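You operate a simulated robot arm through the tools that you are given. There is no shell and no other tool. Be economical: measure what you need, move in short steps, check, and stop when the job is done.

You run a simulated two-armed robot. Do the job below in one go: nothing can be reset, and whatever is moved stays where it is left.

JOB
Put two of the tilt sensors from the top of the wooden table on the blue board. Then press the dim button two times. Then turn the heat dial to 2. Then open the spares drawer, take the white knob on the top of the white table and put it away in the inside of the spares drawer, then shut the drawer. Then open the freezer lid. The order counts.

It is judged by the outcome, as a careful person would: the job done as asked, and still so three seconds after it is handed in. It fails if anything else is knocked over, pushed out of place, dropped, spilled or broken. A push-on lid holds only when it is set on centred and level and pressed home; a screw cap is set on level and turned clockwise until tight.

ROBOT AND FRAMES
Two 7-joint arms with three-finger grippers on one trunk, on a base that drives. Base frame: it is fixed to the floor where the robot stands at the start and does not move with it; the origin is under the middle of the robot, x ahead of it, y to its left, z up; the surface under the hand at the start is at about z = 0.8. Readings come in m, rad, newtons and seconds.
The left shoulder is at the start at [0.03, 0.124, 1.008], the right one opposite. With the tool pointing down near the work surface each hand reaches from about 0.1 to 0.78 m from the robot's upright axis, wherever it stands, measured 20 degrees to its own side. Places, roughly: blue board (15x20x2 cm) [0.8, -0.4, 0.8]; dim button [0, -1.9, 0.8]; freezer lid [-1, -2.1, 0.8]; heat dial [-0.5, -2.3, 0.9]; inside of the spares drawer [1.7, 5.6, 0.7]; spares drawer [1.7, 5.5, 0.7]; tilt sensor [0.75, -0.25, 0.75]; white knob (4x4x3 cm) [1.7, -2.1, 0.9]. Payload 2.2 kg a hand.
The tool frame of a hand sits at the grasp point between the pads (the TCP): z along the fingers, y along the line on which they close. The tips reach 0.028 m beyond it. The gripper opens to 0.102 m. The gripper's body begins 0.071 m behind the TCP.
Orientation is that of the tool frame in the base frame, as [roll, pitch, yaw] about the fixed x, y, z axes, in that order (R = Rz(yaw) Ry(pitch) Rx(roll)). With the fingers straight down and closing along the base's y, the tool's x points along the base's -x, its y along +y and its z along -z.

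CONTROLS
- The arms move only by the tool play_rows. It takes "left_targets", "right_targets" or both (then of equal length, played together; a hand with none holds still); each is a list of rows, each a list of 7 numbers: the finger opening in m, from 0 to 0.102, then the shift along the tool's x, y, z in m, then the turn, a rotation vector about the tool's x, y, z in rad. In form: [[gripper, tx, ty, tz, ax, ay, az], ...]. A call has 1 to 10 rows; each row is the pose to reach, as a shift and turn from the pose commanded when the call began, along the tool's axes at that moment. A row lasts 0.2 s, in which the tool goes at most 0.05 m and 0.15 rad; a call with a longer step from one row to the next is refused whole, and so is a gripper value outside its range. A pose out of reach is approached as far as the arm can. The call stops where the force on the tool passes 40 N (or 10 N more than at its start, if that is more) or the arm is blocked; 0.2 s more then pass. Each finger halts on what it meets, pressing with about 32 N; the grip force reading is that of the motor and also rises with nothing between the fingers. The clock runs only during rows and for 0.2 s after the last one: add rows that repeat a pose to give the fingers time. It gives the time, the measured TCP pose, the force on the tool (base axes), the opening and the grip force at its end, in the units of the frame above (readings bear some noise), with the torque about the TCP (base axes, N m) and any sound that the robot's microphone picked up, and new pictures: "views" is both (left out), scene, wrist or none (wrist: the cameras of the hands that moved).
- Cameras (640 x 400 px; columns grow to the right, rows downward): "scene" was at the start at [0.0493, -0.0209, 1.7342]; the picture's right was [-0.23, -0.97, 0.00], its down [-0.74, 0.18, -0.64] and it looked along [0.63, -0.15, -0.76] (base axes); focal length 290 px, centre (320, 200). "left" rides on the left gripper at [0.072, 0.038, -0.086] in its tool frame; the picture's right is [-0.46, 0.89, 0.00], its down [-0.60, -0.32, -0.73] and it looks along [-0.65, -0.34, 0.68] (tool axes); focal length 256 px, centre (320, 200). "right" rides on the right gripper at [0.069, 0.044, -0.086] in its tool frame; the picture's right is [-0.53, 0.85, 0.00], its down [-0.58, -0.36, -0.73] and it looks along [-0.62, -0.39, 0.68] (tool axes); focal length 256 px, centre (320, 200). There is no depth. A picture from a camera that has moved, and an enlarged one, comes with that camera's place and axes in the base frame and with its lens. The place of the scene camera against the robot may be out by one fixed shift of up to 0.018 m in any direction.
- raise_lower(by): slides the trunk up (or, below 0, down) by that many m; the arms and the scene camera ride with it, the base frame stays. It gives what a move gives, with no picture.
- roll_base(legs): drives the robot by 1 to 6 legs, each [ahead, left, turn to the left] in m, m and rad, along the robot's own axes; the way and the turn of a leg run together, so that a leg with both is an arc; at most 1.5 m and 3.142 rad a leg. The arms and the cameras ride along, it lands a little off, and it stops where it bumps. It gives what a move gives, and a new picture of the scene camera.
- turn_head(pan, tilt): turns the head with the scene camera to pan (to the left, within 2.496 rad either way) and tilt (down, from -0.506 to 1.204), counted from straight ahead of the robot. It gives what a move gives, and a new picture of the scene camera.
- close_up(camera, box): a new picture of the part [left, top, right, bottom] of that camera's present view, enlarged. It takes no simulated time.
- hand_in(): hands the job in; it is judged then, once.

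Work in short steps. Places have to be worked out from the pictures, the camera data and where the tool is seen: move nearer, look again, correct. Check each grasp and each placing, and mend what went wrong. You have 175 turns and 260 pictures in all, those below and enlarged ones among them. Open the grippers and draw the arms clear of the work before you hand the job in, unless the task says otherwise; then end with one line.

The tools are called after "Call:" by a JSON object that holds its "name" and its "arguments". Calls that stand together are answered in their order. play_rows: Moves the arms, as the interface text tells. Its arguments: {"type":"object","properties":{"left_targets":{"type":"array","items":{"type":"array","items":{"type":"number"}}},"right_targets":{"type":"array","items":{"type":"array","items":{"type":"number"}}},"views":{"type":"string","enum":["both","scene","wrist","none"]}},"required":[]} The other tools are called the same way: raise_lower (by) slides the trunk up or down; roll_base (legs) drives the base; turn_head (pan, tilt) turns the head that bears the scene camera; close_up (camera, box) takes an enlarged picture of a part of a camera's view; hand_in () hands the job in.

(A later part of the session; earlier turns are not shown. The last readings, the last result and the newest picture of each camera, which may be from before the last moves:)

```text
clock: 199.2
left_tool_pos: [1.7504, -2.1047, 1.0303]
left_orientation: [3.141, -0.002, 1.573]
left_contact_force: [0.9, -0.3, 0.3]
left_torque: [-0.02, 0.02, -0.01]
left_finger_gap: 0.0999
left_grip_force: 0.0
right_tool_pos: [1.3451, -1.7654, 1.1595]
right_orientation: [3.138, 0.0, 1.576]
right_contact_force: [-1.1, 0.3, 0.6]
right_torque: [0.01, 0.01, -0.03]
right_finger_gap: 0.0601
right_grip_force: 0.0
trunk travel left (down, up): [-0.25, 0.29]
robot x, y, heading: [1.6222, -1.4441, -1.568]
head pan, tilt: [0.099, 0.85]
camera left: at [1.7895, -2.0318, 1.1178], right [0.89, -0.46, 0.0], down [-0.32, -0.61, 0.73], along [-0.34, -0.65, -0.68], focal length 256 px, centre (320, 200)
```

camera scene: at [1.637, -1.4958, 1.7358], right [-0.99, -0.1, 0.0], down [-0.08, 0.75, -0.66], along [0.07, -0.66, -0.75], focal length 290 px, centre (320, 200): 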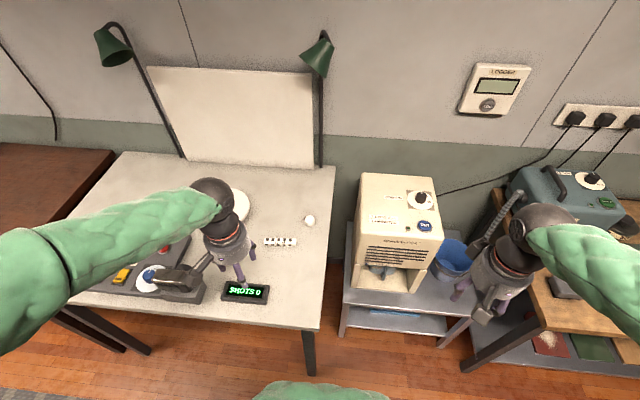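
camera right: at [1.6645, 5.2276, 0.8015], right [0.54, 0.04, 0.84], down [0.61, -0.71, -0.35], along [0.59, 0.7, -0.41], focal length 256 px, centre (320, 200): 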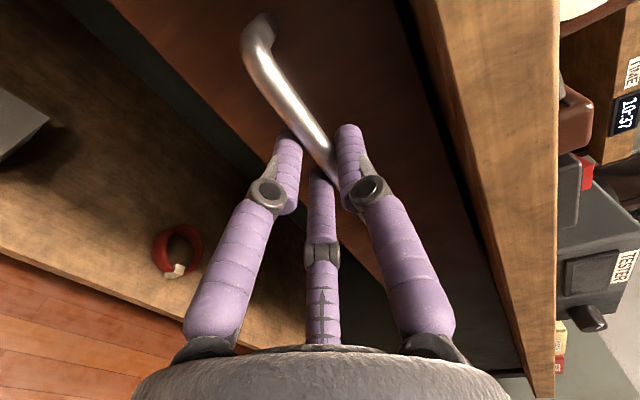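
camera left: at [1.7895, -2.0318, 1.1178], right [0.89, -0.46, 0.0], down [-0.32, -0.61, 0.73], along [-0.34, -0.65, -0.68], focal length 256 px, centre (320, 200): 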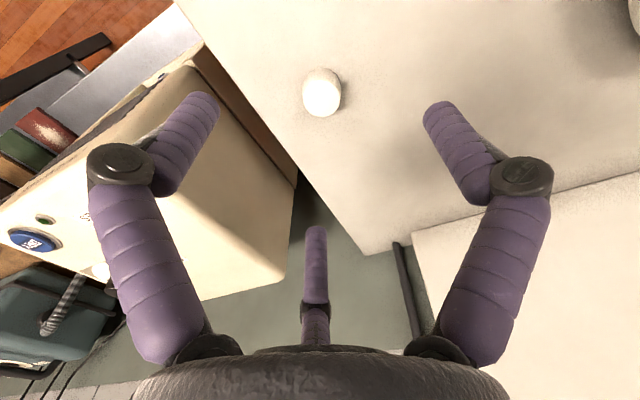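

The knob is at about (1.741,-2.132). I centre over it, lower to z≈0.95, narrow the opening and remeasure.

Call:
{"name": "play_rows", "arguments": {"left_targets": [[0.08, -0.015, -0.005, 0.03, 0, 0, 0], [0.07, -0.027, -0.01, 0.06, 0, 0, 0], [0.07, -0.027, -0.01, 0.08, 0, 0, 0]], "views": "wrist"}}

```text
clock: 200.0
left_tool_pos: [1.7394, -2.1309, 0.9497]
left_orientation: [-3.141, -0.003, 1.573]
left_contact_force: [-0.2, -0.2, 0.5]
left_torque: [0.0, 0.0, 0.02]
left_finger_gap: 0.0699
left_grip_force: 0.1
right_tool_pos: [1.3463, -1.765, 1.1593]
right_orientation: [3.138, -0.001, 1.573]
right_contact_force: [0.5, -0.4, 0.9]
right_torque: [0.0, 0.01, -0.01]
right_finger_gap: 0.06
right_grip_force: 0.2
trunk travel left (down, up): [-0.25, 0.29]
robot x, y, heading: [1.6226, -1.4466, -1.571]
head pan, tilt: [0.099, 0.85]
camera left: at [1.7788, -2.0575, 1.0373], right [0.89, -0.46, 0.0], down [-0.32, -0.61, 0.73], along [-0.34, -0.65, -0.68], focal length 256 px, centre (320, 200)
```

left: 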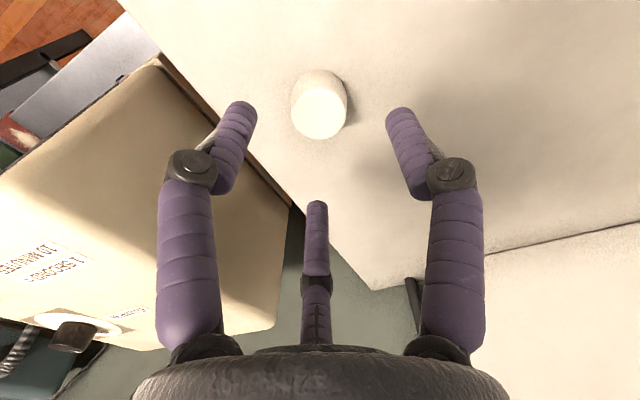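

The knob's top is at z≈0.879 and centred. I lower so the tips reach about 0.858 and close.

Call:
{"name": "play_rows", "arguments": {"left_targets": [[0.07, -0.001, -0.001, 0.03, 0, 0, 0], [0.07, -0.001, -0.001, 0.05, 0, 0, 0], [0.07, -0.001, -0.001, 0.063, 0, 0, 0], [0.05, -0.001, -0.001, 0.063, 0, 0, 0], [0.03, -0.001, -0.001, 0.063, 0, 0, 0], [0.01, -0.001, -0.001, 0.063, 0, 0, 0], [0.0, -0.001, -0.001, 0.063, 0, 0, 0]], "views": "wrist"}}

```text
clock: 201.6
left_tool_pos: [1.7391, -2.1316, 0.8875]
left_orientation: [-3.141, 0.0, 1.574]
left_contact_force: [0.4, -1.0, 1.7]
left_torque: [-0.03, 0.02, -0.01]
left_finger_gap: 0.0359
left_grip_force: 32.2
right_tool_pos: [1.3449, -1.7654, 1.1598]
right_orientation: [3.138, 0.001, 1.575]
right_contact_force: [0.1, -1.3, 0.3]
right_torque: [0.02, 0.0, -0.01]
right_finger_gap: 0.0597
right_grip_force: 0.1
trunk travel left (down, up): [-0.25, 0.29]
robot x, y, heading: [1.6243, -1.4453, -1.564]
head pan, tilt: [0.099, 0.85]
camera left: at [1.779, -2.0593, 0.9745], right [0.89, -0.46, 0.0], down [-0.32, -0.6, 0.73], along [-0.34, -0.65, -0.68], focal length 256 px, centre (320, 200)
```

left: 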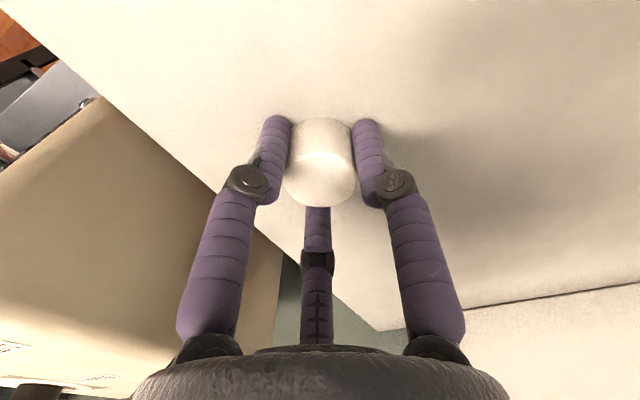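

Knob gripped (0.036 m). I lift straight up and draw back over the table edge.

Call:
{"name": "play_rows", "arguments": {"left_targets": [[0.0, 0, 0, -0.03, 0, 0, 0], [0.0, 0, 0, -0.07, 0, 0, 0], [0.0, 0, 0, -0.11, 0, 0, 0], [0.0, 0.01, 0, -0.15, 0, 0, 0], [0.0, 0.04, 0.02, -0.18, 0, 0, 0], [0.0, 0.07, 0.04, -0.2, 0, 0, 0], [0.0, 0.11, 0.055, -0.22, 0, 0, 0], [0.0, 0.15, 0.07, -0.235, 0, 0, 0], [0.0, 0.19, 0.085, -0.24, 0, 0, 0], [0.0, 0.235, 0.1, -0.24, 0, 0, 0]], "views": "both"}}

```text
clock: 203.8
left_tool_pos: [1.839, -1.8958, 1.1279]
left_orientation: [3.14, 0.001, 1.572]
left_contact_force: [0.4, 0.9, -0.1]
left_torque: [-0.06, -0.01, -0.01]
left_finger_gap: 0.0357
left_grip_force: 31.9
right_tool_pos: [1.3457, -1.7637, 1.1597]
right_orientation: [3.139, 0.003, 1.575]
right_contact_force: [-0.1, 0.5, 0.3]
right_torque: [-0.03, 0.02, -0.05]
right_finger_gap: 0.0599
right_grip_force: 0.0
trunk travel left (down, up): [-0.25, 0.29]
robot x, y, heading: [1.6234, -1.4446, -1.572]
head pan, tilt: [0.099, 0.85]
camera scene: at [1.6375, -1.4936, 1.7358], right [-0.99, -0.1, 0.0], down [-0.08, 0.75, -0.66], along [0.07, -0.66, -0.75], focal length 290 px, centre (320, 200)
camera left: at [1.878, -1.823, 1.2146], right [0.89, -0.46, 0.0], down [-0.32, -0.6, 0.73], along [-0.34, -0.65, -0.68], focal length 256 px, centre (320, 200)
```

scene: 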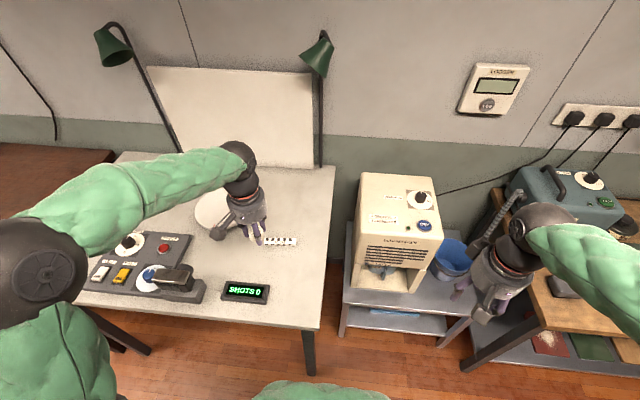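
left: 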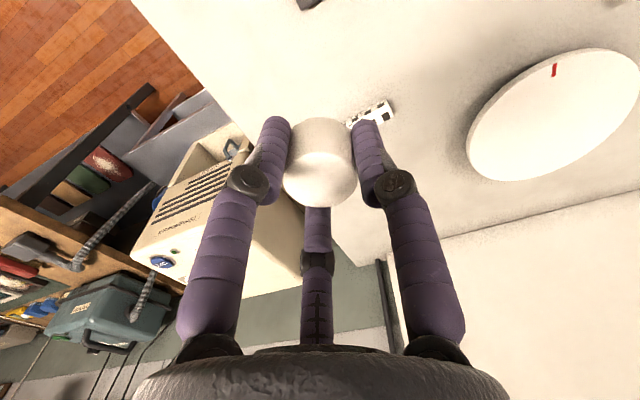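

The knob is held. I back off, strafe to the aisle, turn to +y and start up it.

Call:
{"name": "roll_base", "arguments": {"legs": [[-0.14, 0, 0], [0, -0.95, 0], [0, -0.92, 0], [0, 0, 3.14], [1.0, -0.02, 0], [1.4, 0, 0]]}}

```text
clock: 232.8
left_tool_pos: [-0.3778, 1.5522, 1.127]
left_orientation: [3.142, -0.002, -1.594]
left_contact_force: [1.2, 0.2, -0.8]
left_torque: [0.01, 0.0, 0.01]
left_finger_gap: 0.0355
left_grip_force: 31.8
right_tool_pos: [0.1116, 1.4081, 1.1603]
right_orientation: [3.14, 0.0, -1.59]
right_contact_force: [0.5, -0.1, -0.3]
right_torque: [0.02, 0.0, -0.01]
right_finger_gap: 0.0599
right_grip_force: 0.1
trunk travel left (down, up): [-0.25, 0.29]
robot x, y, heading: [-0.1744, 1.0941, 1.554]
head pan, tilt: [0.099, 0.85]
camera scene: at [-0.1782, 1.1405, 1.7358], right [1.0, 0.08, 0.0], down [0.06, -0.75, -0.66], along [-0.05, 0.66, -0.75], focal length 290 px, centre (320, 200)
```

scene: 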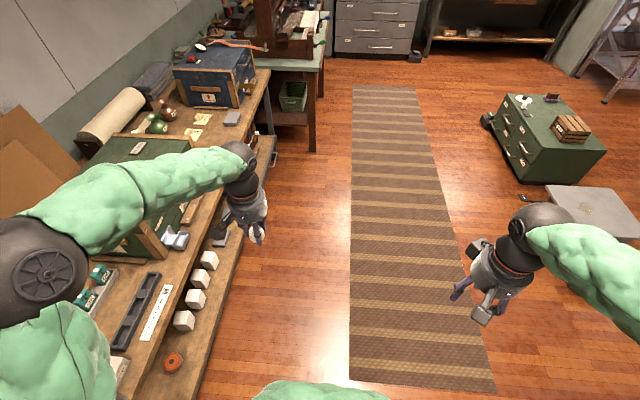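

Knob still held. I continue along the open floor to the desk, ending near x≈1.7, y≈4.5.

Call:
{"name": "roll_base", "arguments": {"legs": [[1.4, -0.15, 0.016], [1.33, -0.2, 0], [0.4, -0.7, 0], [0.27, -0.8, 0]]}}

Call:
{"name": "turn_head", "arguments": {"pan": 0.0, "tilt": 0.85}}

```text
clock: 254.1
left_tool_pos: [1.4838, 4.9442, 1.1264]
left_orientation: [-3.141, -0.003, -1.574]
left_contact_force: [0.6, -0.1, 0.1]
left_torque: [0.0, 0.03, 0.0]
left_finger_gap: 0.0359
left_grip_force: 31.8
right_tool_pos: [1.9748, 4.8089, 1.1595]
right_orientation: [3.137, 0.001, -1.572]
right_contact_force: [-0.2, -0.4, -0.3]
right_torque: [0.0, 0.02, -0.01]
right_finger_gap: 0.0601
right_grip_force: 0.0
trunk travel left (down, up): [-0.25, 0.29]
robot x, y, heading: [1.6963, 4.4891, 1.569]
head pan, tilt: [0.099, 0.85]
camera scene: at [1.691, 4.5355, 1.7358], right [1.0, 0.1, 0.0], down [0.07, -0.75, -0.66], along [-0.06, 0.66, -0.75], focal length 290 px, centre (320, 200)
```

scene: 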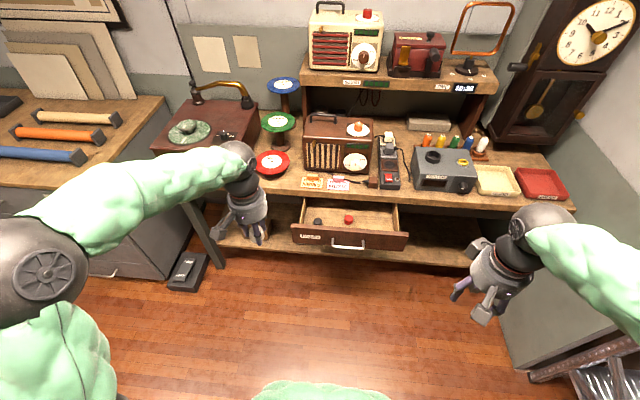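

```text
clock: 254.8
left_tool_pos: [1.484, 4.9444, 1.1269]
left_orientation: [3.141, 0.0, -1.573]
left_contact_force: [-1.0, -0.3, -0.4]
left_torque: [-0.01, -0.03, 0.02]
left_finger_gap: 0.0355
left_grip_force: 32.0
right_tool_pos: [1.9754, 4.8096, 1.1597]
right_orientation: [3.137, 0.001, -1.572]
right_contact_force: [0.9, 0.0, 0.0]
right_torque: [0.02, 0.01, 0.0]
right_finger_gap: 0.0599
right_grip_force: 0.0
trunk travel left (down, up): [-0.25, 0.29]
robot x, y, heading: [1.6952, 4.488, 1.562]
head pan, tilt: [0.0, 0.85]
camera scene: at [1.6979, 4.5356, 1.7358], right [1.0, 0.0, 0.0], down [0.0, -0.75, -0.66], along [0.0, 0.66, -0.75], focal length 290 px, centre (320, 200)
```

scene: 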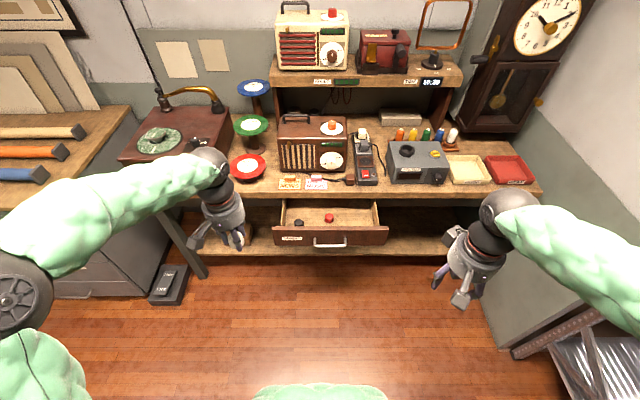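

The drawer is open before me, with free space at its right. The target is (1.85,5.255). I drive 0.14 m ahead and a little right to reach it with the left hand.

Call:
{"name": "roll_base", "arguments": {"legs": [[0.14, -0.05, 0.005]]}}

```text
clock: 256.1
left_tool_pos: [1.531, 5.0831, 1.1266]
left_orientation: [-3.141, -0.004, -1.568]
left_contact_force: [0.0, 1.3, -0.9]
left_torque: [-0.03, 0.02, 0.0]
left_finger_gap: 0.0357
left_grip_force: 32.1
right_tool_pos: [2.0235, 4.95, 1.1593]
right_orientation: [3.137, 0.001, -1.569]
right_contact_force: [-0.3, 0.5, -0.2]
right_torque: [-0.01, 0.05, -0.01]
right_finger_gap: 0.0603
right_grip_force: 0.2
trunk travel left (down, up): [-0.25, 0.29]
robot x, y, heading: [1.7423, 4.6335, 1.574]
head pan, tilt: [0.0, 0.85]
camera scene: at [1.7482, 4.6773, 1.7357], right [1.0, 0.0, 0.0], down [0.0, -0.75, -0.66], along [0.0, 0.66, -0.75], focal length 290 px, centre (320, 200)
```

scene: 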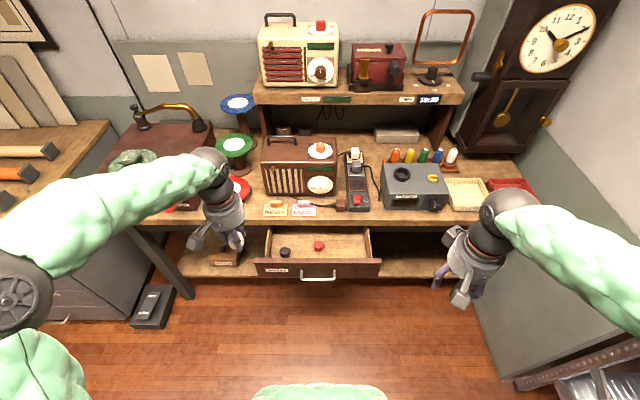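

I carry the knob over the drawer's right part while drawing the right hand back a bit.

Call:
{"name": "play_rows", "arguments": {"left_targets": [[0.0, -0.014, -0.036, 0.0, 0, 0, 0], [0.0, -0.028, -0.072, 0.01, 0, 0, 0], [0.0, -0.042, -0.108, 0.02, 0, 0, 0], [0.0, -0.056, -0.144, 0.03, 0, 0, 0], [0.0, -0.07, -0.18, 0.04, 0, 0, 0], [0.0, -0.085, -0.216, 0.05, 0, 0, 0], [0.0, -0.1, -0.252, 0.065, 0, 0, 0], [0.0, -0.115, -0.287, 0.08, 0, 0, 0], [0.0, -0.135, -0.319, 0.1, 0, 0, 0]], "right_targets": [[0.06, 0.03, -0.02, 0, 0, 0, 0], [0.06, 0.06, -0.04, 0, 0, 0, 0], [0.06, 0.09, -0.06, 0, 0, 0, 0], [0.06, 0.12, -0.08, 0, 0, 0, 0], [0.06, 0.12, -0.08, 0, 0, 0, 0], [0.06, 0.12, -0.08, 0, 0, 0, 0], [0.06, 0.12, -0.08, 0, 0, 0, 0], [0.06, 0.12, -0.08, 0, 0, 0, 0], [0.06, 0.12, -0.08, 0, 0, 0, 0]], "views": "both"}}

```text
clock: 258.1
left_tool_pos: [1.8509, 5.22, 1.0248]
left_orientation: [3.141, 0.0, -1.569]
left_contact_force: [-0.4, 1.2, 0.0]
left_torque: [-0.05, 0.03, 0.0]
left_finger_gap: 0.0355
left_grip_force: 32.0
right_tool_pos: [2.1052, 4.8323, 1.1582]
right_orientation: [3.136, 0.0, -1.565]
right_contact_force: [0.7, 0.8, 0.5]
right_torque: [-0.04, 0.01, 0.01]
right_finger_gap: 0.0601
right_grip_force: 0.1
trunk travel left (down, up): [-0.25, 0.29]
robot x, y, heading: [1.7402, 4.6289, 1.572]
head pan, tilt: [0.0, 0.85]
camera scene: at [1.749, 4.6769, 1.7357], right [1.0, 0.0, 0.0], down [0.0, -0.75, -0.66], along [0.0, 0.66, -0.75], focal length 290 px, centre (320, 200)
camera right: at [2.0601, 4.7629, 1.2445], right [-0.85, 0.53, 0.0], down [0.37, 0.58, 0.73], along [0.38, 0.62, -0.68], focal length 256 px, centre (320, 200)
camera left: at [1.8151, 5.148, 1.1135], right [-0.89, 0.46, 0.0], down [0.32, 0.61, 0.73], along [0.34, 0.65, -0.68], focal length 256 px, centre (320, 200)
```

scene: 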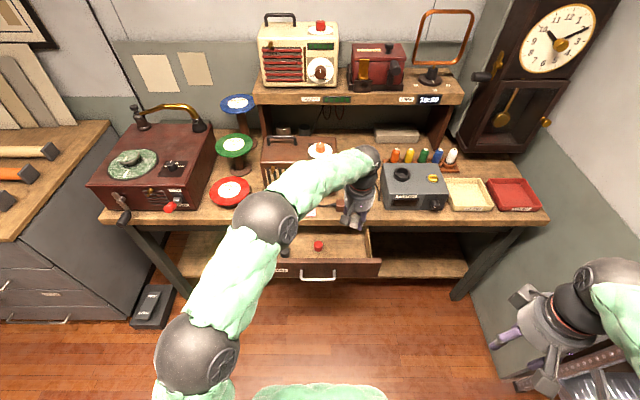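
right: 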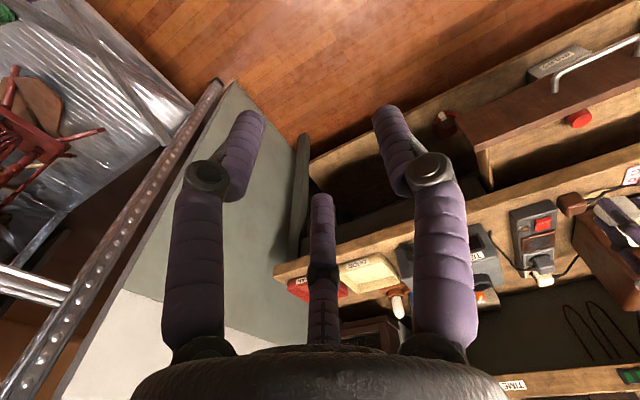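
left: 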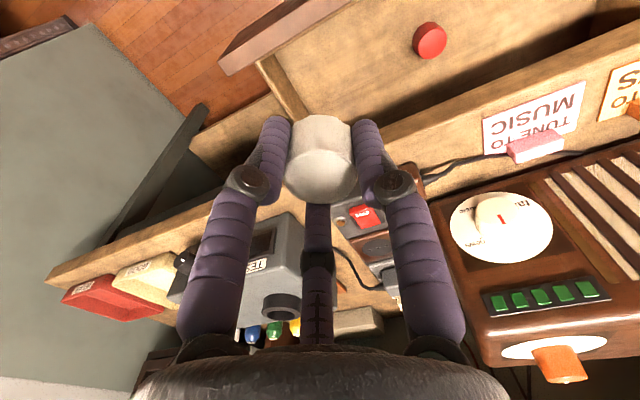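

The knob hangs over the drawer's right part; right wall at x≈1.93, desktop edge at y≈5.32. I adjust to (1.843,5.242) and lower to z≈0.82.

Call:
{"name": "play_rows", "arguments": {"left_targets": [[0.0, -0.01, 0.004, 0.03, 0, 0, 0], [0.0, -0.022, 0.008, 0.07, 0, 0, 0], [0.0, -0.022, 0.008, 0.11, 0, 0, 0], [0.0, -0.022, 0.008, 0.15, 0, 0, 0], [0.0, -0.022, 0.008, 0.18, 0, 0, 0], [0.0, -0.022, 0.008, 0.205, 0, 0, 0]], "views": "both"}}

Call:
{"name": "close_up", "arguments": {"camera": "scene", "box": [280, 170, 440, 290]}}

```text
clock: 259.5
left_tool_pos: [1.8408, 5.2402, 0.8216]
left_orientation: [-3.141, 0.0, -1.569]
left_contact_force: [-0.3, 0.1, 0.3]
left_torque: [-0.04, 0.02, -0.01]
left_finger_gap: 0.0357
left_grip_force: 31.7
right_tool_pos: [2.1039, 4.831, 1.1596]
right_orientation: [3.137, 0.001, -1.566]
right_contact_force: [0.6, -0.9, -0.6]
right_torque: [-0.03, 0.02, -0.01]
right_finger_gap: 0.06
right_grip_force: 0.0
trunk travel left (down, up): [-0.25, 0.29]
robot x, y, heading: [1.7444, 4.6289, 1.572]
head pan, tilt: [0.0, 0.85]
camera scene: at [1.7476, 4.6759, 1.7358], right [1.0, 0.0, 0.0], down [0.0, -0.75, -0.66], along [0.0, 0.66, -0.75], focal length 290 px, centre (320, 200)
camera left: at [1.8048, 5.1694, 0.9082], right [-0.89, 0.46, 0.0], down [0.32, 0.61, 0.73], along [0.34, 0.65, -0.68], focal length 256 px, centre (320, 200)
```

scene: 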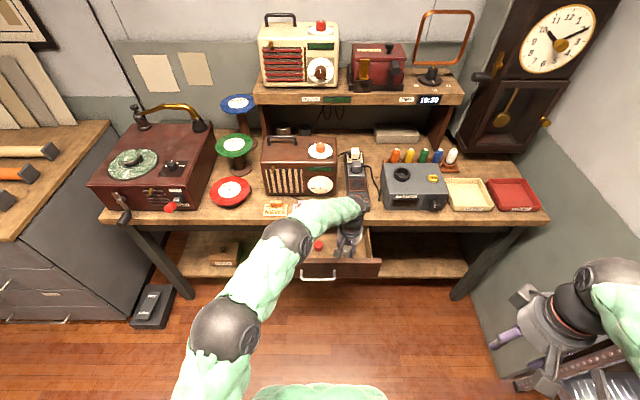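
left: 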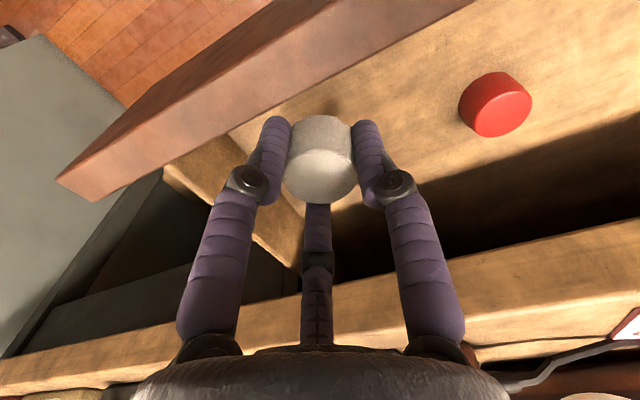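

```text
3.33 times, centred on (360, 230) of scene
camera zoom: at [1.7476, 4.6759, 1.7358], right [1.0, 0.0, 0.0], down [0.0, -0.75, -0.66], along [0.0, 0.66, -0.75], focal length 967 px, centre (187, 100)
```

zoom: 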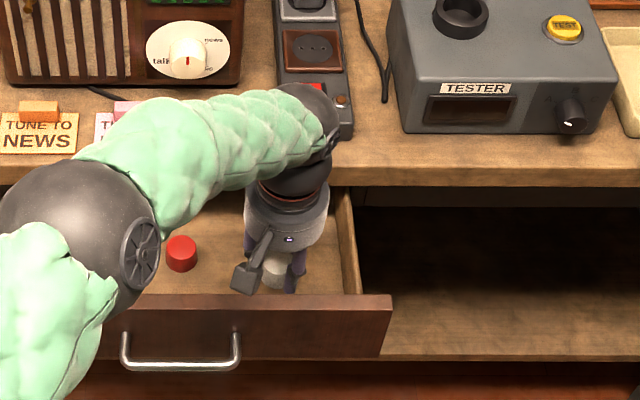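

It fits inside the drawer. I lower gradually, watching the force.

Call:
{"name": "play_rows", "arguments": {"left_targets": [[0.0, 0, 0, 0.015, 0, 0, 0], [0.0, 0, 0, 0.03, 0, 0, 0], [0.0, 0, 0, 0.037, 0, 0, 0]], "views": "none"}}

Call:
{"name": "play_rows", "arguments": {"left_targets": [[0.0, 0, 0, 0.004, 0, 0, 0], [0.0, 0, 0, 0.007, 0, 0, 0]], "views": "wrist"}}

```text
clock: 260.3
left_tool_pos: [1.8415, 5.24, 0.7848]
left_orientation: [3.141, -0.001, -1.569]
left_contact_force: [1.1, 1.2, 0.5]
left_torque: [-0.02, 0.02, 0.04]
left_finger_gap: 0.0354
left_grip_force: 31.9
right_tool_pos: [2.1038, 4.8309, 1.1594]
right_orientation: [3.138, 0.0, -1.567]
right_contact_force: [-0.7, -0.6, -1.2]
right_torque: [-0.04, -0.02, 0.0]
right_finger_gap: 0.0599
right_grip_force: 0.0
trunk travel left (down, up): [-0.25, 0.29]
robot x, y, heading: [1.7415, 4.6331, 1.576]
head pan, tilt: [0.0, 0.85]
```

```text
clock: 260.9
left_tool_pos: [1.841, 5.2388, 0.7781]
left_orientation: [-3.141, -0.001, -1.571]
left_contact_force: [0.6, 0.2, -0.1]
left_torque: [0.01, -0.01, -0.01]
left_finger_gap: 0.0356
left_grip_force: 31.7
right_tool_pos: [2.1034, 4.8316, 1.1582]
right_orientation: [3.138, 0.0, -1.566]
right_contact_force: [0.6, -0.3, -0.5]
right_torque: [-0.02, 0.0, 0.0]
right_finger_gap: 0.0598
right_grip_force: 0.0
trunk travel left (down, up): [-0.25, 0.29]
robot x, y, heading: [1.7449, 4.6307, 1.57]
head pan, tilt: [0.0, 0.85]
camera left: at [1.805, 5.1681, 0.8645], right [-0.89, 0.46, 0.0], down [0.32, 0.61, 0.73], along [0.34, 0.65, -0.68], focal length 256 px, centre (320, 200)
```

left: 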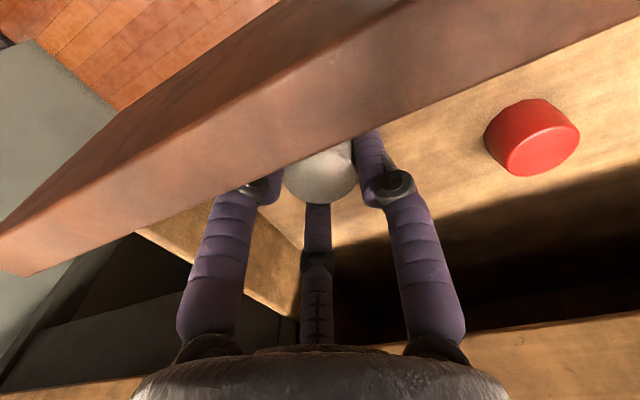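

No contact yet, and the camera still clears the drawer front. I continue in small steps.

Call:
{"name": "play_rows", "arguments": {"left_targets": [[0.0, 0, 0, 0.003, 0, 0, 0], [0.0, 0, 0, 0.006, 0, 0, 0]], "views": "none"}}

Call:
{"name": "play_rows", "arguments": {"left_targets": [[0.0, 0, 0, 0.003, 0, 0, 0]], "views": "none"}}

Call:
{"name": "play_rows", "arguments": {"left_targets": [[0.0, 0, 0, 0.003, 0, 0, 0]], "views": "wrist"}}

```text
clock: 261.5
left_tool_pos: [1.8407, 5.2395, 0.7722]
left_orientation: [-3.142, -0.002, -1.569]
left_contact_force: [-0.1, 1.1, 0.9]
left_torque: [-0.02, 0.03, 0.02]
left_finger_gap: 0.0357
left_grip_force: 32.1
right_tool_pos: [2.1047, 4.831, 1.1585]
right_orientation: [3.137, 0.0, -1.569]
right_contact_force: [1.5, 0.1, -0.4]
right_torque: [0.01, -0.01, -0.01]
right_finger_gap: 0.0599
right_grip_force: 0.1
trunk travel left (down, up): [-0.25, 0.29]
robot x, y, heading: [1.7452, 4.6339, 1.575]
head pan, tilt: [0.0, 0.85]
```

```text
clock: 261.9
left_tool_pos: [1.8405, 5.2386, 0.7687]
left_orientation: [-3.142, -0.003, -1.571]
left_contact_force: [0.0, 0.3, -0.7]
left_torque: [-0.01, 0.05, 0.05]
left_finger_gap: 0.0353
left_grip_force: 31.8
right_tool_pos: [2.1039, 4.8303, 1.1582]
right_orientation: [3.137, -0.001, -1.569]
right_contact_force: [0.0, 0.9, -0.8]
right_torque: [-0.01, -0.01, -0.02]
right_finger_gap: 0.0599
right_grip_force: 0.1
trunk travel left (down, up): [-0.25, 0.29]
robot x, y, heading: [1.7442, 4.6321, 1.578]
head pan, tilt: [0.0, 0.85]
```

```text
clock: 262.3
left_tool_pos: [1.8407, 5.239, 0.7653]
left_orientation: [-3.14, -0.002, -1.569]
left_contact_force: [0.4, 1.0, -0.5]
left_torque: [0.02, 0.02, 0.0]
left_finger_gap: 0.0355
left_grip_force: 32.1
right_tool_pos: [2.1046, 4.8311, 1.1601]
right_orientation: [3.137, 0.001, -1.567]
right_contact_force: [-0.4, 0.4, 0.6]
right_torque: [-0.01, 0.0, 0.04]
right_finger_gap: 0.06
right_grip_force: 0.0
trunk travel left (down, up): [-0.25, 0.29]
robot x, y, heading: [1.742, 4.6278, 1.573]
head pan, tilt: [0.0, 0.85]
camera left: at [1.805, 5.1673, 0.8529], right [-0.89, 0.46, 0.0], down [0.32, 0.61, 0.73], along [0.34, 0.65, -0.68], focal length 256 px, centre (320, 200)
```

left: 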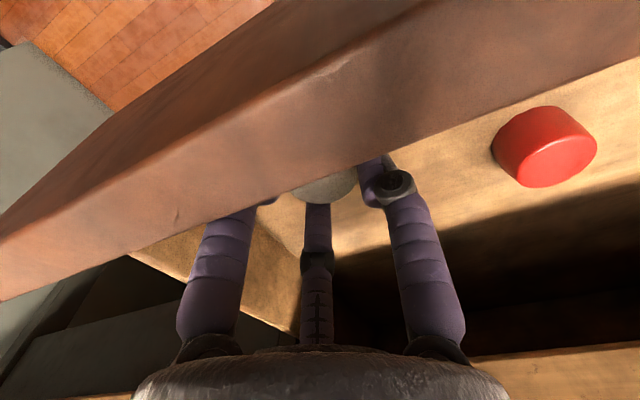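

The red knob's top is at z≈0.751, so the floor is about 0.721 and the knob should touch within 6 mm. I keep stepping.

Call:
{"name": "play_rows", "arguments": {"left_targets": [[0.0, 0, 0, 0.003, 0, 0, 0]], "views": "none"}}

Call:
{"name": "play_rows", "arguments": {"left_targets": [[0.0, 0, 0, 0.002, 0, 0, 0]], "views": "none"}}

Call:
{"name": "play_rows", "arguments": {"left_targets": [[0.0, 0, 0, 0.002, 0, 0, 0]], "views": "none"}}

```text
clock: 262.7
left_tool_pos: [1.8419, 5.2397, 0.7637]
left_orientation: [-3.14, 0.0, -1.569]
left_contact_force: [-0.3, 1.8, 2.2]
left_torque: [-0.08, 0.0, -0.02]
left_finger_gap: 0.0355
left_grip_force: 32.4
right_tool_pos: [2.1038, 4.8309, 1.1595]
right_orientation: [3.136, 0.0, -1.567]
right_contact_force: [-0.5, 0.0, 0.1]
right_torque: [-0.02, 0.03, -0.03]
right_finger_gap: 0.0601
right_grip_force: 0.1
trunk travel left (down, up): [-0.25, 0.29]
robot x, y, heading: [1.743, 4.628, 1.572]
head pan, tilt: [0.0, 0.85]
```

```text
clock: 263.1
left_tool_pos: [1.8413, 5.2385, 0.76]
left_orientation: [-3.141, -0.002, -1.57]
left_contact_force: [0.6, 0.6, -0.1]
left_torque: [0.01, 0.04, 0.04]
left_finger_gap: 0.0357
left_grip_force: 32.3
right_tool_pos: [2.1038, 4.8315, 1.1589]
right_orientation: [3.139, 0.002, -1.568]
right_contact_force: [0.9, -0.3, -0.5]
right_torque: [-0.02, -0.02, 0.0]
right_finger_gap: 0.0599
right_grip_force: 0.1
trunk travel left (down, up): [-0.25, 0.29]
robot x, y, heading: [1.7416, 4.6334, 1.573]
head pan, tilt: [0.0, 0.85]
```

```text
clock: 263.5
left_tool_pos: [1.8418, 5.2388, 0.7586]
left_orientation: [3.141, -0.002, -1.57]
left_contact_force: [0.5, -0.4, 0.9]
left_torque: [0.01, 0.01, -0.01]
left_finger_gap: 0.0356
left_grip_force: 32.4
right_tool_pos: [2.1037, 4.8314, 1.159]
right_orientation: [3.137, 0.001, -1.567]
right_contact_force: [0.1, 0.6, 0.3]
right_torque: [0.02, 0.01, -0.01]
right_finger_gap: 0.0599
right_grip_force: 0.1
trunk travel left (down, up): [-0.25, 0.29]
robot x, y, heading: [1.7433, 4.6292, 1.576]
head pan, tilt: [0.0, 0.85]
```

Still free, so I go a few more millimetres.

Call:
{"name": "play_rows", "arguments": {"left_targets": [[0.0, 0, 0, 0.003, 0, 0, 0]], "views": "none"}}

Call:
{"name": "play_rows", "arguments": {"left_targets": [[0.0, 0, 0, 0.003, 0, 0, 0]], "views": "wrist"}}

Call:
{"name": "close_up", "arguments": {"camera": "scene", "box": [280, 170, 440, 290]}}

```text
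clock: 263.9
left_tool_pos: [1.8413, 5.2391, 0.7553]
left_orientation: [3.141, -0.002, -1.569]
left_contact_force: [0.1, -0.9, -0.7]
left_torque: [0.02, 0.0, -0.03]
left_finger_gap: 0.0353
left_grip_force: 32.4
right_tool_pos: [2.1046, 4.8323, 1.1591]
right_orientation: [3.138, -0.001, -1.567]
right_contact_force: [0.6, 0.2, 0.2]
right_torque: [0.01, 0.0, -0.03]
right_finger_gap: 0.0599
right_grip_force: 0.0
trunk travel left (down, up): [-0.25, 0.29]
robot x, y, heading: [1.743, 4.6285, 1.575]
head pan, tilt: [0.0, 0.85]
```

```text
clock: 264.3
left_tool_pos: [1.8406, 5.2392, 0.753]
left_orientation: [-3.14, -0.001, -1.568]
left_contact_force: [0.1, 0.7, -0.4]
left_torque: [-0.02, 0.0, 0.03]
left_finger_gap: 0.0357
left_grip_force: 32.4
right_tool_pos: [2.1039, 4.8307, 1.1591]
right_orientation: [3.139, 0.0, -1.567]
right_contact_force: [0.2, -0.6, -0.3]
right_torque: [0.0, 0.02, 0.03]
right_finger_gap: 0.06
right_grip_force: 0.2
trunk travel left (down, up): [-0.25, 0.29]
robot x, y, heading: [1.7434, 4.6305, 1.573]
head pan, tilt: [0.0, 0.85]
camera left: at [1.805, 5.1681, 0.84], right [-0.89, 0.46, 0.0], down [0.32, 0.61, 0.73], along [0.34, 0.65, -0.68], focal length 256 px, centre (320, 200)
```

left: 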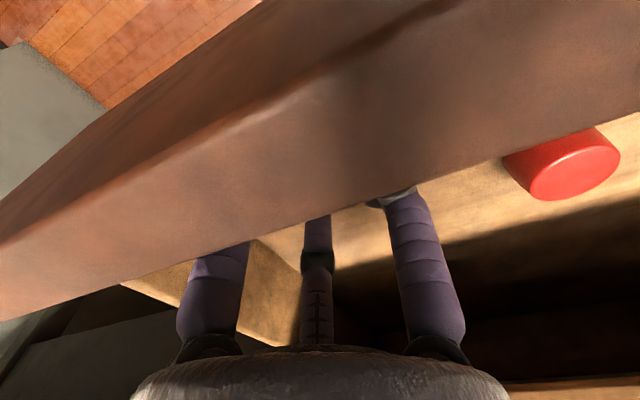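

```text
3.33 times, centred on (360, 230) of scene
camera zoom: at [1.7476, 4.6755, 1.7358], right [1.0, 0.0, 0.0], down [0.0, -0.75, -0.66], along [0.0, 0.66, -0.75], focal length 967 px, centre (187, 100)
```

zoom: 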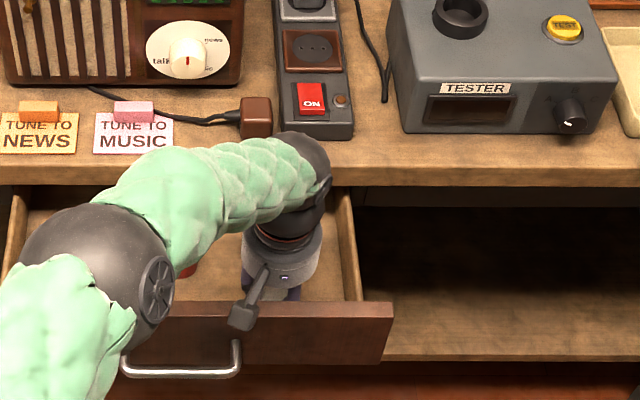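

The wrist camera nears the drawer front, so I make just two more 3 mm steps and watch for contact.

Call:
{"name": "play_rows", "arguments": {"left_targets": [[0.0, 0, 0, 0.003, 0, 0, 0]], "views": "none"}}

Call:
{"name": "play_rows", "arguments": {"left_targets": [[0.0, 0, 0, 0.003, 0, 0, 0]], "views": "none"}}

```text
clock: 264.7
left_tool_pos: [1.841, 5.2406, 0.7516]
left_orientation: [3.141, 0.002, -1.568]
left_contact_force: [-1.4, -1.1, 7.8]
left_torque: [0.02, 0.04, 0.01]
left_finger_gap: 0.0355
left_grip_force: 31.9
right_tool_pos: [2.1039, 4.8309, 1.1596]
right_orientation: [3.138, 0.001, -1.567]
right_contact_force: [0.1, 0.0, 0.5]
right_torque: [0.0, -0.01, -0.02]
right_finger_gap: 0.0601
right_grip_force: 0.1
trunk travel left (down, up): [-0.25, 0.29]
robot x, y, heading: [1.745, 4.631, 1.576]
head pan, tilt: [0.0, 0.85]
```

```text
clock: 265.1
left_tool_pos: [1.8413, 5.2424, 0.7521]
left_orientation: [-3.14, 0.007, -1.567]
left_contact_force: [-0.8, 0.4, 24.7]
left_torque: [-0.01, 0.05, -0.02]
left_finger_gap: 0.0355
left_grip_force: 32.4
right_tool_pos: [2.1038, 4.8301, 1.1597]
right_orientation: [3.137, 0.003, -1.566]
right_contact_force: [-0.1, -0.7, -0.1]
right_torque: [-0.02, 0.01, -0.03]
right_finger_gap: 0.0599
right_grip_force: 0.1
trunk travel left (down, up): [-0.25, 0.29]
robot x, y, heading: [1.7424, 4.6271, 1.577]
head pan, tilt: [0.0, 0.85]
```

Floor contact (25 N, no torque). I ease up 4 mm, open and rise straight out.

Call:
{"name": "play_rows", "arguments": {"left_targets": [[0.0, 0, 0, -0.004, 0, 0, 0], [0.04, 0, 0, -0.004, 0, 0, 0], [0.06, 0, 0, -0.004, 0, 0, 0], [0.06, 0, 0, -0.03, 0, 0, 0], [0.06, 0, 0, -0.07, 0, 0, 0], [0.06, 0, 0, -0.11, 0, 0, 0], [0.06, 0, 0, -0.15, 0, 0, 0], [0.06, 0, 0, -0.19, 0, 0, 0], [0.06, 0, 0, -0.23, 0, 0, 0]], "views": "both"}}

```text
clock: 267.1
left_tool_pos: [1.8402, 5.2372, 0.9758]
left_orientation: [3.141, -0.002, -1.572]
left_contact_force: [-0.1, 0.3, 0.3]
left_torque: [-0.02, -0.01, 0.04]
left_finger_gap: 0.0601
left_grip_force: 0.0
right_tool_pos: [2.1037, 4.8298, 1.1595]
right_orientation: [3.138, 0.001, -1.567]
right_contact_force: [0.8, 0.9, -0.1]
right_torque: [0.02, -0.01, -0.02]
right_finger_gap: 0.0602
right_grip_force: 0.0
trunk travel left (down, up): [-0.25, 0.29]
robot x, y, heading: [1.7444, 4.6279, 1.572]
head pan, tilt: [0.0, 0.85]
camera scene: at [1.7474, 4.6744, 1.7358], right [1.0, 0.0, 0.0], down [0.0, -0.75, -0.66], along [0.0, 0.66, -0.75], focal length 290 px, centre (320, 200)
camera left: at [1.8043, 5.1657, 1.0644], right [-0.89, 0.46, 0.0], down [0.32, 0.61, 0.73], along [0.34, 0.65, -0.68], focal length 256 px, centre (320, 200)
```

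scene: 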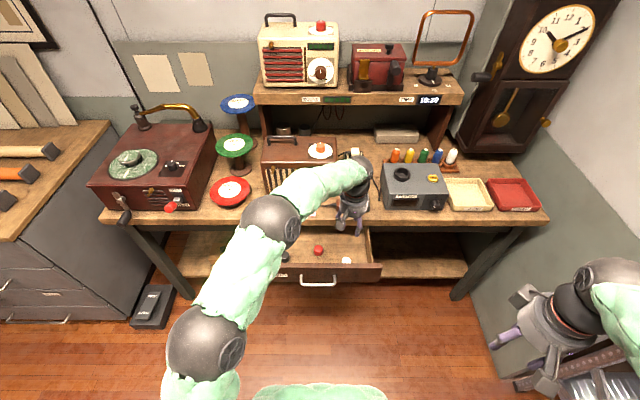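
left: 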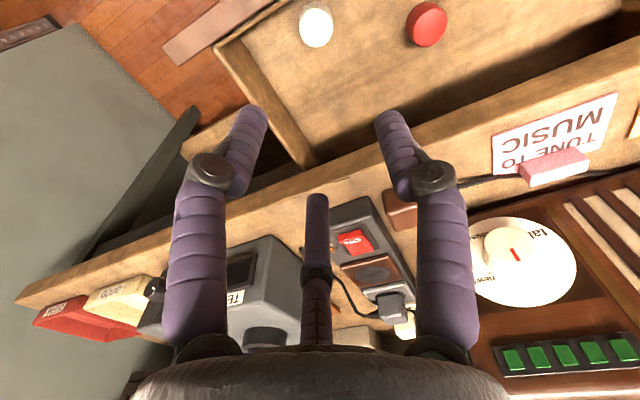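

The white knob stands in the drawer beside the red one. I draw the left arm back.

Call:
{"name": "play_rows", "arguments": {"left_targets": [[0.06, 0.02, 0.0, -0.04, 0, 0, 0], [0.06, 0.05, 0.02, -0.07, 0, 0, 0], [0.06, 0.08, 0.05, -0.09, 0, 0, 0], [0.06, 0.11, 0.08, -0.11, 0, 0, 0], [0.06, 0.14, 0.115, -0.12, 0, 0, 0], [0.06, 0.17, 0.15, -0.13, 0, 0, 0], [0.06, 0.2, 0.185, -0.14, 0, 0, 0], [0.06, 0.22, 0.22, -0.15, 0, 0, 0], [0.06, 0.24, 0.26, -0.15, 0, 0, 0], [0.06, 0.26, 0.3, -0.15, 0, 0, 0]], "right_targets": [[0.0, 0, 0, 0, 0, 0, 0.15], [0.0, 0, 0, 0, 0, 0, 0.3], [0.0, 0, 0, 0, 0, 0, 0.45], [0.0, 0, 0, 0, 0, 0, 0.6], [0.0, 0, 0, 0, 0, 0, 0.75], [0.0, 0, 0, 0, 0, 0, 0.9], [0.0, 0, 0, 0, 0, 0, 1.05], [0.0, 0, 0, 0, 0, 0, 1.2], [0.0, 0, 0, 0, 0, 0, 1.35], [0.0, 0, 0, 0, 0, 0, 1.5]], "views": "none"}}

Call:
{"name": "roll_base", "arguments": {"legs": [[-0.12, 0.2, 0]]}}

Call:
{"name": "raise_lower", "arguments": {"by": -0.15}}

```text
clock: 269.3
left_tool_pos: [1.5399, 4.9786, 1.1269]
left_orientation: [-3.141, 0.001, -1.573]
left_contact_force: [-0.3, -0.3, -0.8]
left_torque: [0.05, 0.05, 0.0]
left_finger_gap: 0.06
left_grip_force: 0.0
right_tool_pos: [2.1041, 4.8292, 1.1601]
right_orientation: [3.141, 0.0, -3.071]
right_contact_force: [0.1, -0.6, -0.1]
right_torque: [0.03, 0.0, 0.02]
right_finger_gap: 0.0021
right_grip_force: 31.7
trunk travel left (down, up): [-0.25, 0.29]
robot x, y, heading: [1.7417, 4.6296, 1.575]
head pan, tilt: [0.0, 0.85]
```

```text
clock: 271.1
left_tool_pos: [1.3414, 4.8586, 1.1258]
left_orientation: [-3.142, -0.002, -1.574]
left_contact_force: [-0.3, 0.0, 0.3]
left_torque: [0.03, -0.06, 0.0]
left_finger_gap: 0.06
left_grip_force: 0.2
right_tool_pos: [1.9034, 4.7086, 1.1586]
right_orientation: [3.14, -0.003, -3.071]
right_contact_force: [-0.1, 0.4, 0.2]
right_torque: [0.0, -0.04, -0.01]
right_finger_gap: 0.002
right_grip_force: 31.7
trunk travel left (down, up): [-0.25, 0.29]
robot x, y, heading: [1.5454, 4.5096, 1.57]
head pan, tilt: [0.0, 0.85]
camera scene: at [1.5468, 4.5543, 1.7358], right [1.0, 0.0, 0.0], down [0.0, -0.75, -0.66], along [0.0, 0.66, -0.75], focal length 290 px, centre (320, 200)
```

scene: 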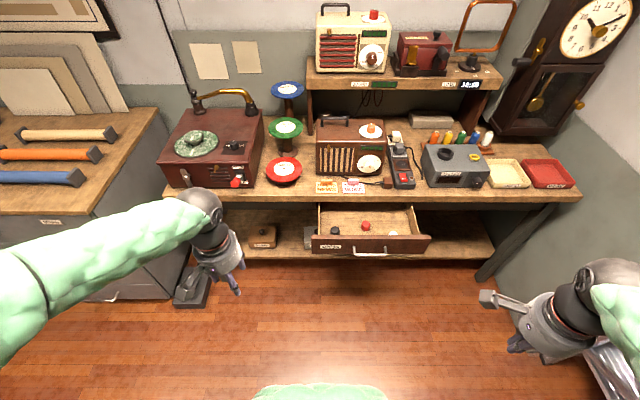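

```text
clock: 272.8
left_tool_pos: [1.3426, 4.8598, 0.9761]
left_orientation: [3.141, -0.003, -1.574]
left_contact_force: [-0.1, 0.3, -0.3]
left_torque: [0.02, 0.02, -0.02]
left_finger_gap: 0.0602
left_grip_force: 0.0
right_tool_pos: [1.9043, 4.7084, 1.0107]
right_orientation: [3.14, -0.003, -3.07]
right_contact_force: [0.4, 0.2, -0.3]
right_torque: [-0.01, 0.0, 0.02]
right_finger_gap: 0.0019
right_grip_force: 31.2
trunk travel left (down, up): [-0.1, 0.44]
robot x, y, heading: [1.5424, 4.51, 1.569]
head pan, tilt: [0.0, 0.85]
```

Now I pitch the right hand forward, fingers closed, toward the drawer front just right of its handle.

Call:
{"name": "play_rows", "arguments": {"right_targets": [[0.0, 0.006, 0.034, 0.021, -0.148, 0, 0], [0.0, 0.012, 0.068, 0.042, -0.296, 0, 0], [0.0, 0.018, 0.102, 0.063, -0.444, 0, 0], [0.0, 0.024, 0.136, 0.084, -0.592, 0, 0], [0.0, 0.03, 0.17, 0.105, -0.74, 0, 0], [0.0, 0.036, 0.204, 0.126, -0.888, 0, 0], [0.0, 0.042, 0.238, 0.147, -1.036, 0, 0], [0.0, 0.048, 0.272, 0.168, -1.184, 0, 0], [0.0, 0.054, 0.306, 0.189, -1.332, 0, 0], [0.0, 0.0585, 0.34, 0.21, -1.48, 0, 0]], "views": "both"}}

```text
clock: 275.0
left_tool_pos: [1.3429, 4.8619, 0.9754]
left_orientation: [3.14, -0.003, -1.573]
left_contact_force: [-0.9, 0.0, -1.4]
left_torque: [-0.08, 0.02, 0.0]
left_finger_gap: 0.06
left_grip_force: 0.1
right_tool_pos: [1.8211, 5.0455, 0.7979]
right_orientation: [1.661, -0.004, -3.068]
right_contact_force: [0.6, 0.1, -0.5]
right_torque: [0.06, -0.01, -0.02]
right_finger_gap: 0.002
right_grip_force: 31.2
trunk travel left (down, up): [-0.1, 0.44]
robot x, y, heading: [1.5426, 4.5081, 1.575]
head pan, tilt: [0.0, 0.85]
camera scene: at [1.549, 4.5575, 1.5855], right [1.0, 0.0, 0.0], down [0.0, -0.75, -0.66], along [0.0, 0.66, -0.75], focal length 290 px, centre (320, 200)
camera right: at [1.7563, 4.9578, 0.8496], right [0.53, 0.11, 0.84], down [0.63, -0.72, -0.3], along [0.57, 0.69, -0.45], focal length 256 px, centre (320, 200)
```

scene: 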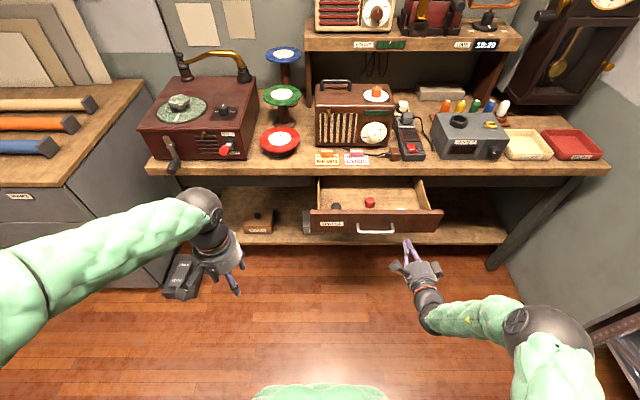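
right: 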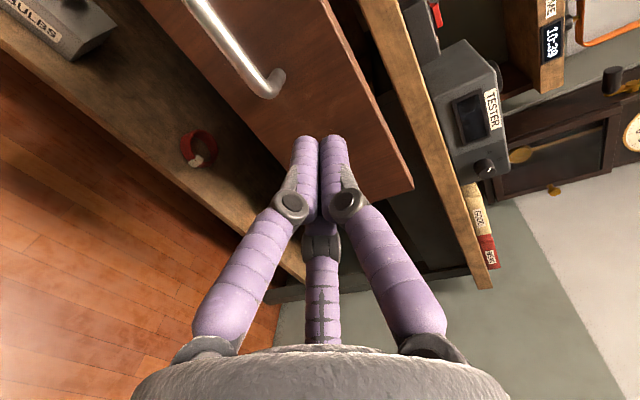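

The fingertips face the panel right of the handle. I level them at z≈0.765 and advance to just before contact.

Call:
{"name": "play_rows", "arguments": {"right_targets": [[0.0, -0.003, -0.015, 0.02, -0.05, 0, 0], [0.0, -0.006, -0.028, 0.04, -0.09, 0, 0], [0.0, -0.009, -0.028, 0.07, -0.09, 0, 0], [0.0, -0.011, -0.028, 0.09, -0.09, 0, 0]], "views": "wrist"}}

Call:
{"name": "close_up", "arguments": {"camera": "scene", "box": [300, 170, 460, 290]}}

```text
clock: 276.0
left_tool_pos: [1.3425, 4.86, 0.9764]
left_orientation: [-3.141, -0.002, -1.573]
left_contact_force: [0.3, 0.3, -0.2]
left_torque: [-0.02, 0.01, 0.0]
left_finger_gap: 0.0599
left_grip_force: 0.0
right_tool_pos: [1.8273, 5.1313, 0.7633]
right_orientation: [1.571, -0.003, -3.07]
right_contact_force: [-1.0, 0.8, -0.2]
right_torque: [0.0, 0.01, 0.03]
right_finger_gap: 0.0022
right_grip_force: 31.5
trunk travel left (down, up): [-0.1, 0.44]
robot x, y, heading: [1.5428, 4.5076, 1.573]
head pan, tilt: [0.0, 0.85]
camera right: at [1.7619, 5.0414, 0.8066], right [0.54, 0.04, 0.84], down [0.63, -0.69, -0.37], along [0.57, 0.72, -0.39], focal length 256 px, centre (320, 200)
```

right: 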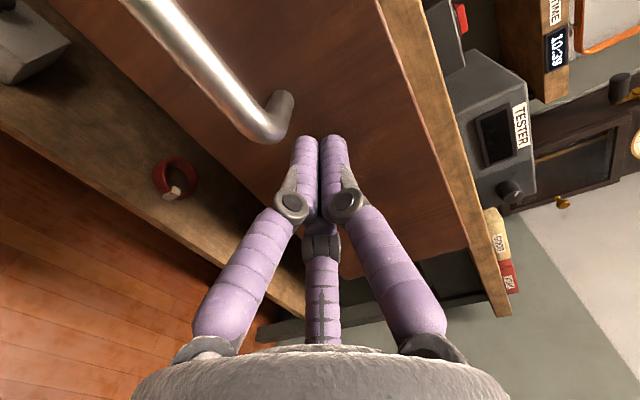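

```text
3.33 times, centred on (380, 230) of scene
camera zoom: at [1.5482, 4.5557, 1.5858], right [1.0, 0.0, 0.0], down [0.0, -0.75, -0.66], along [0.0, 0.66, -0.75], focal length 967 px, centre (120, 100)
```

zoom: 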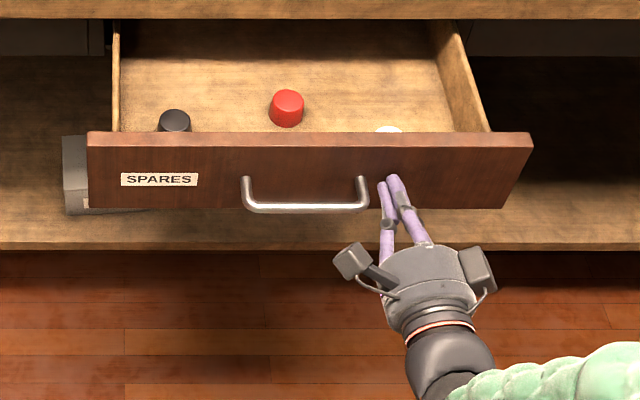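

I push the drawer in slowly, compensating the slight yaw.

Call:
{"name": "play_rows", "arguments": {"right_targets": [[0.0, -0.001, 0, 0.015, 0, 0, 0], [0.0, -0.002, 0, 0.03, 0, 0, 0], [0.0, -0.003, 0, 0.05, 0, 0, 0], [0.0, -0.005, 0, 0.07, 0, 0, 0], [0.0, -0.006, 0, 0.09, 0, 0, 0], [0.0, -0.008, 0, 0.11, 0, 0, 0], [0.0, -0.009, 0, 0.13, 0, 0, 0], [0.0, -0.011, 0, 0.15, 0, 0, 0], [0.0, -0.012, 0, 0.17, 0, 0, 0], [0.0, -0.013, 0, 0.185, 0, 0, 0]], "views": "both"}}

```text
clock: 278.2
left_tool_pos: [1.3431, 4.8605, 0.9761]
left_orientation: [3.141, -0.001, -1.572]
left_contact_force: [-0.3, -1.1, -0.2]
left_torque: [0.0, 0.0, 0.01]
left_finger_gap: 0.0601
left_grip_force: 0.0
right_tool_pos: [1.8242, 5.3174, 0.7626]
right_orientation: [1.57, -0.002, -3.071]
right_contact_force: [-0.8, 0.0, -0.4]
right_torque: [0.0, 0.01, -0.02]
right_finger_gap: 0.0019
right_grip_force: 31.9
trunk travel left (down, up): [-0.1, 0.44]
robot x, y, heading: [1.5419, 4.5096, 1.575]
head pan, tilt: [0.0, 0.85]
camera scene: at [1.5482, 4.5556, 1.5858], right [1.0, 0.0, 0.0], down [0.0, -0.75, -0.66], along [0.0, 0.66, -0.75], focal length 290 px, centre (320, 200)
camera right: at [1.7609, 5.2261, 0.8069], right [0.54, 0.04, 0.84], down [0.63, -0.69, -0.37], along [0.57, 0.72, -0.39], focal length 256 px, centre (320, 200)
```

scene: 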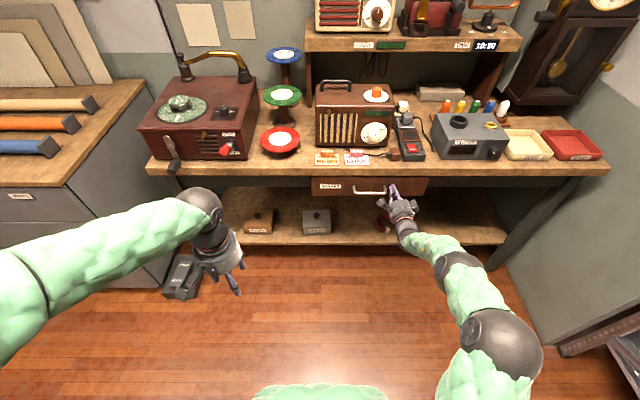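
right: 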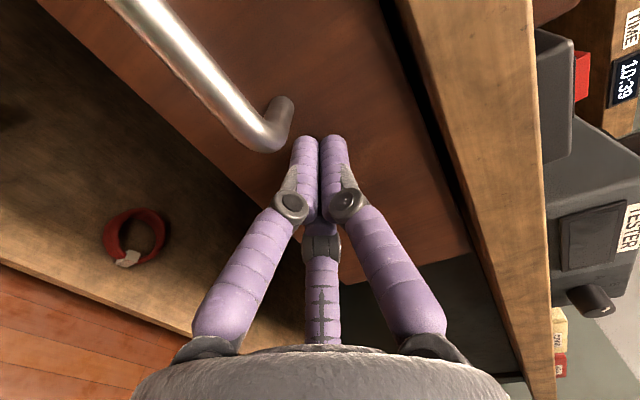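

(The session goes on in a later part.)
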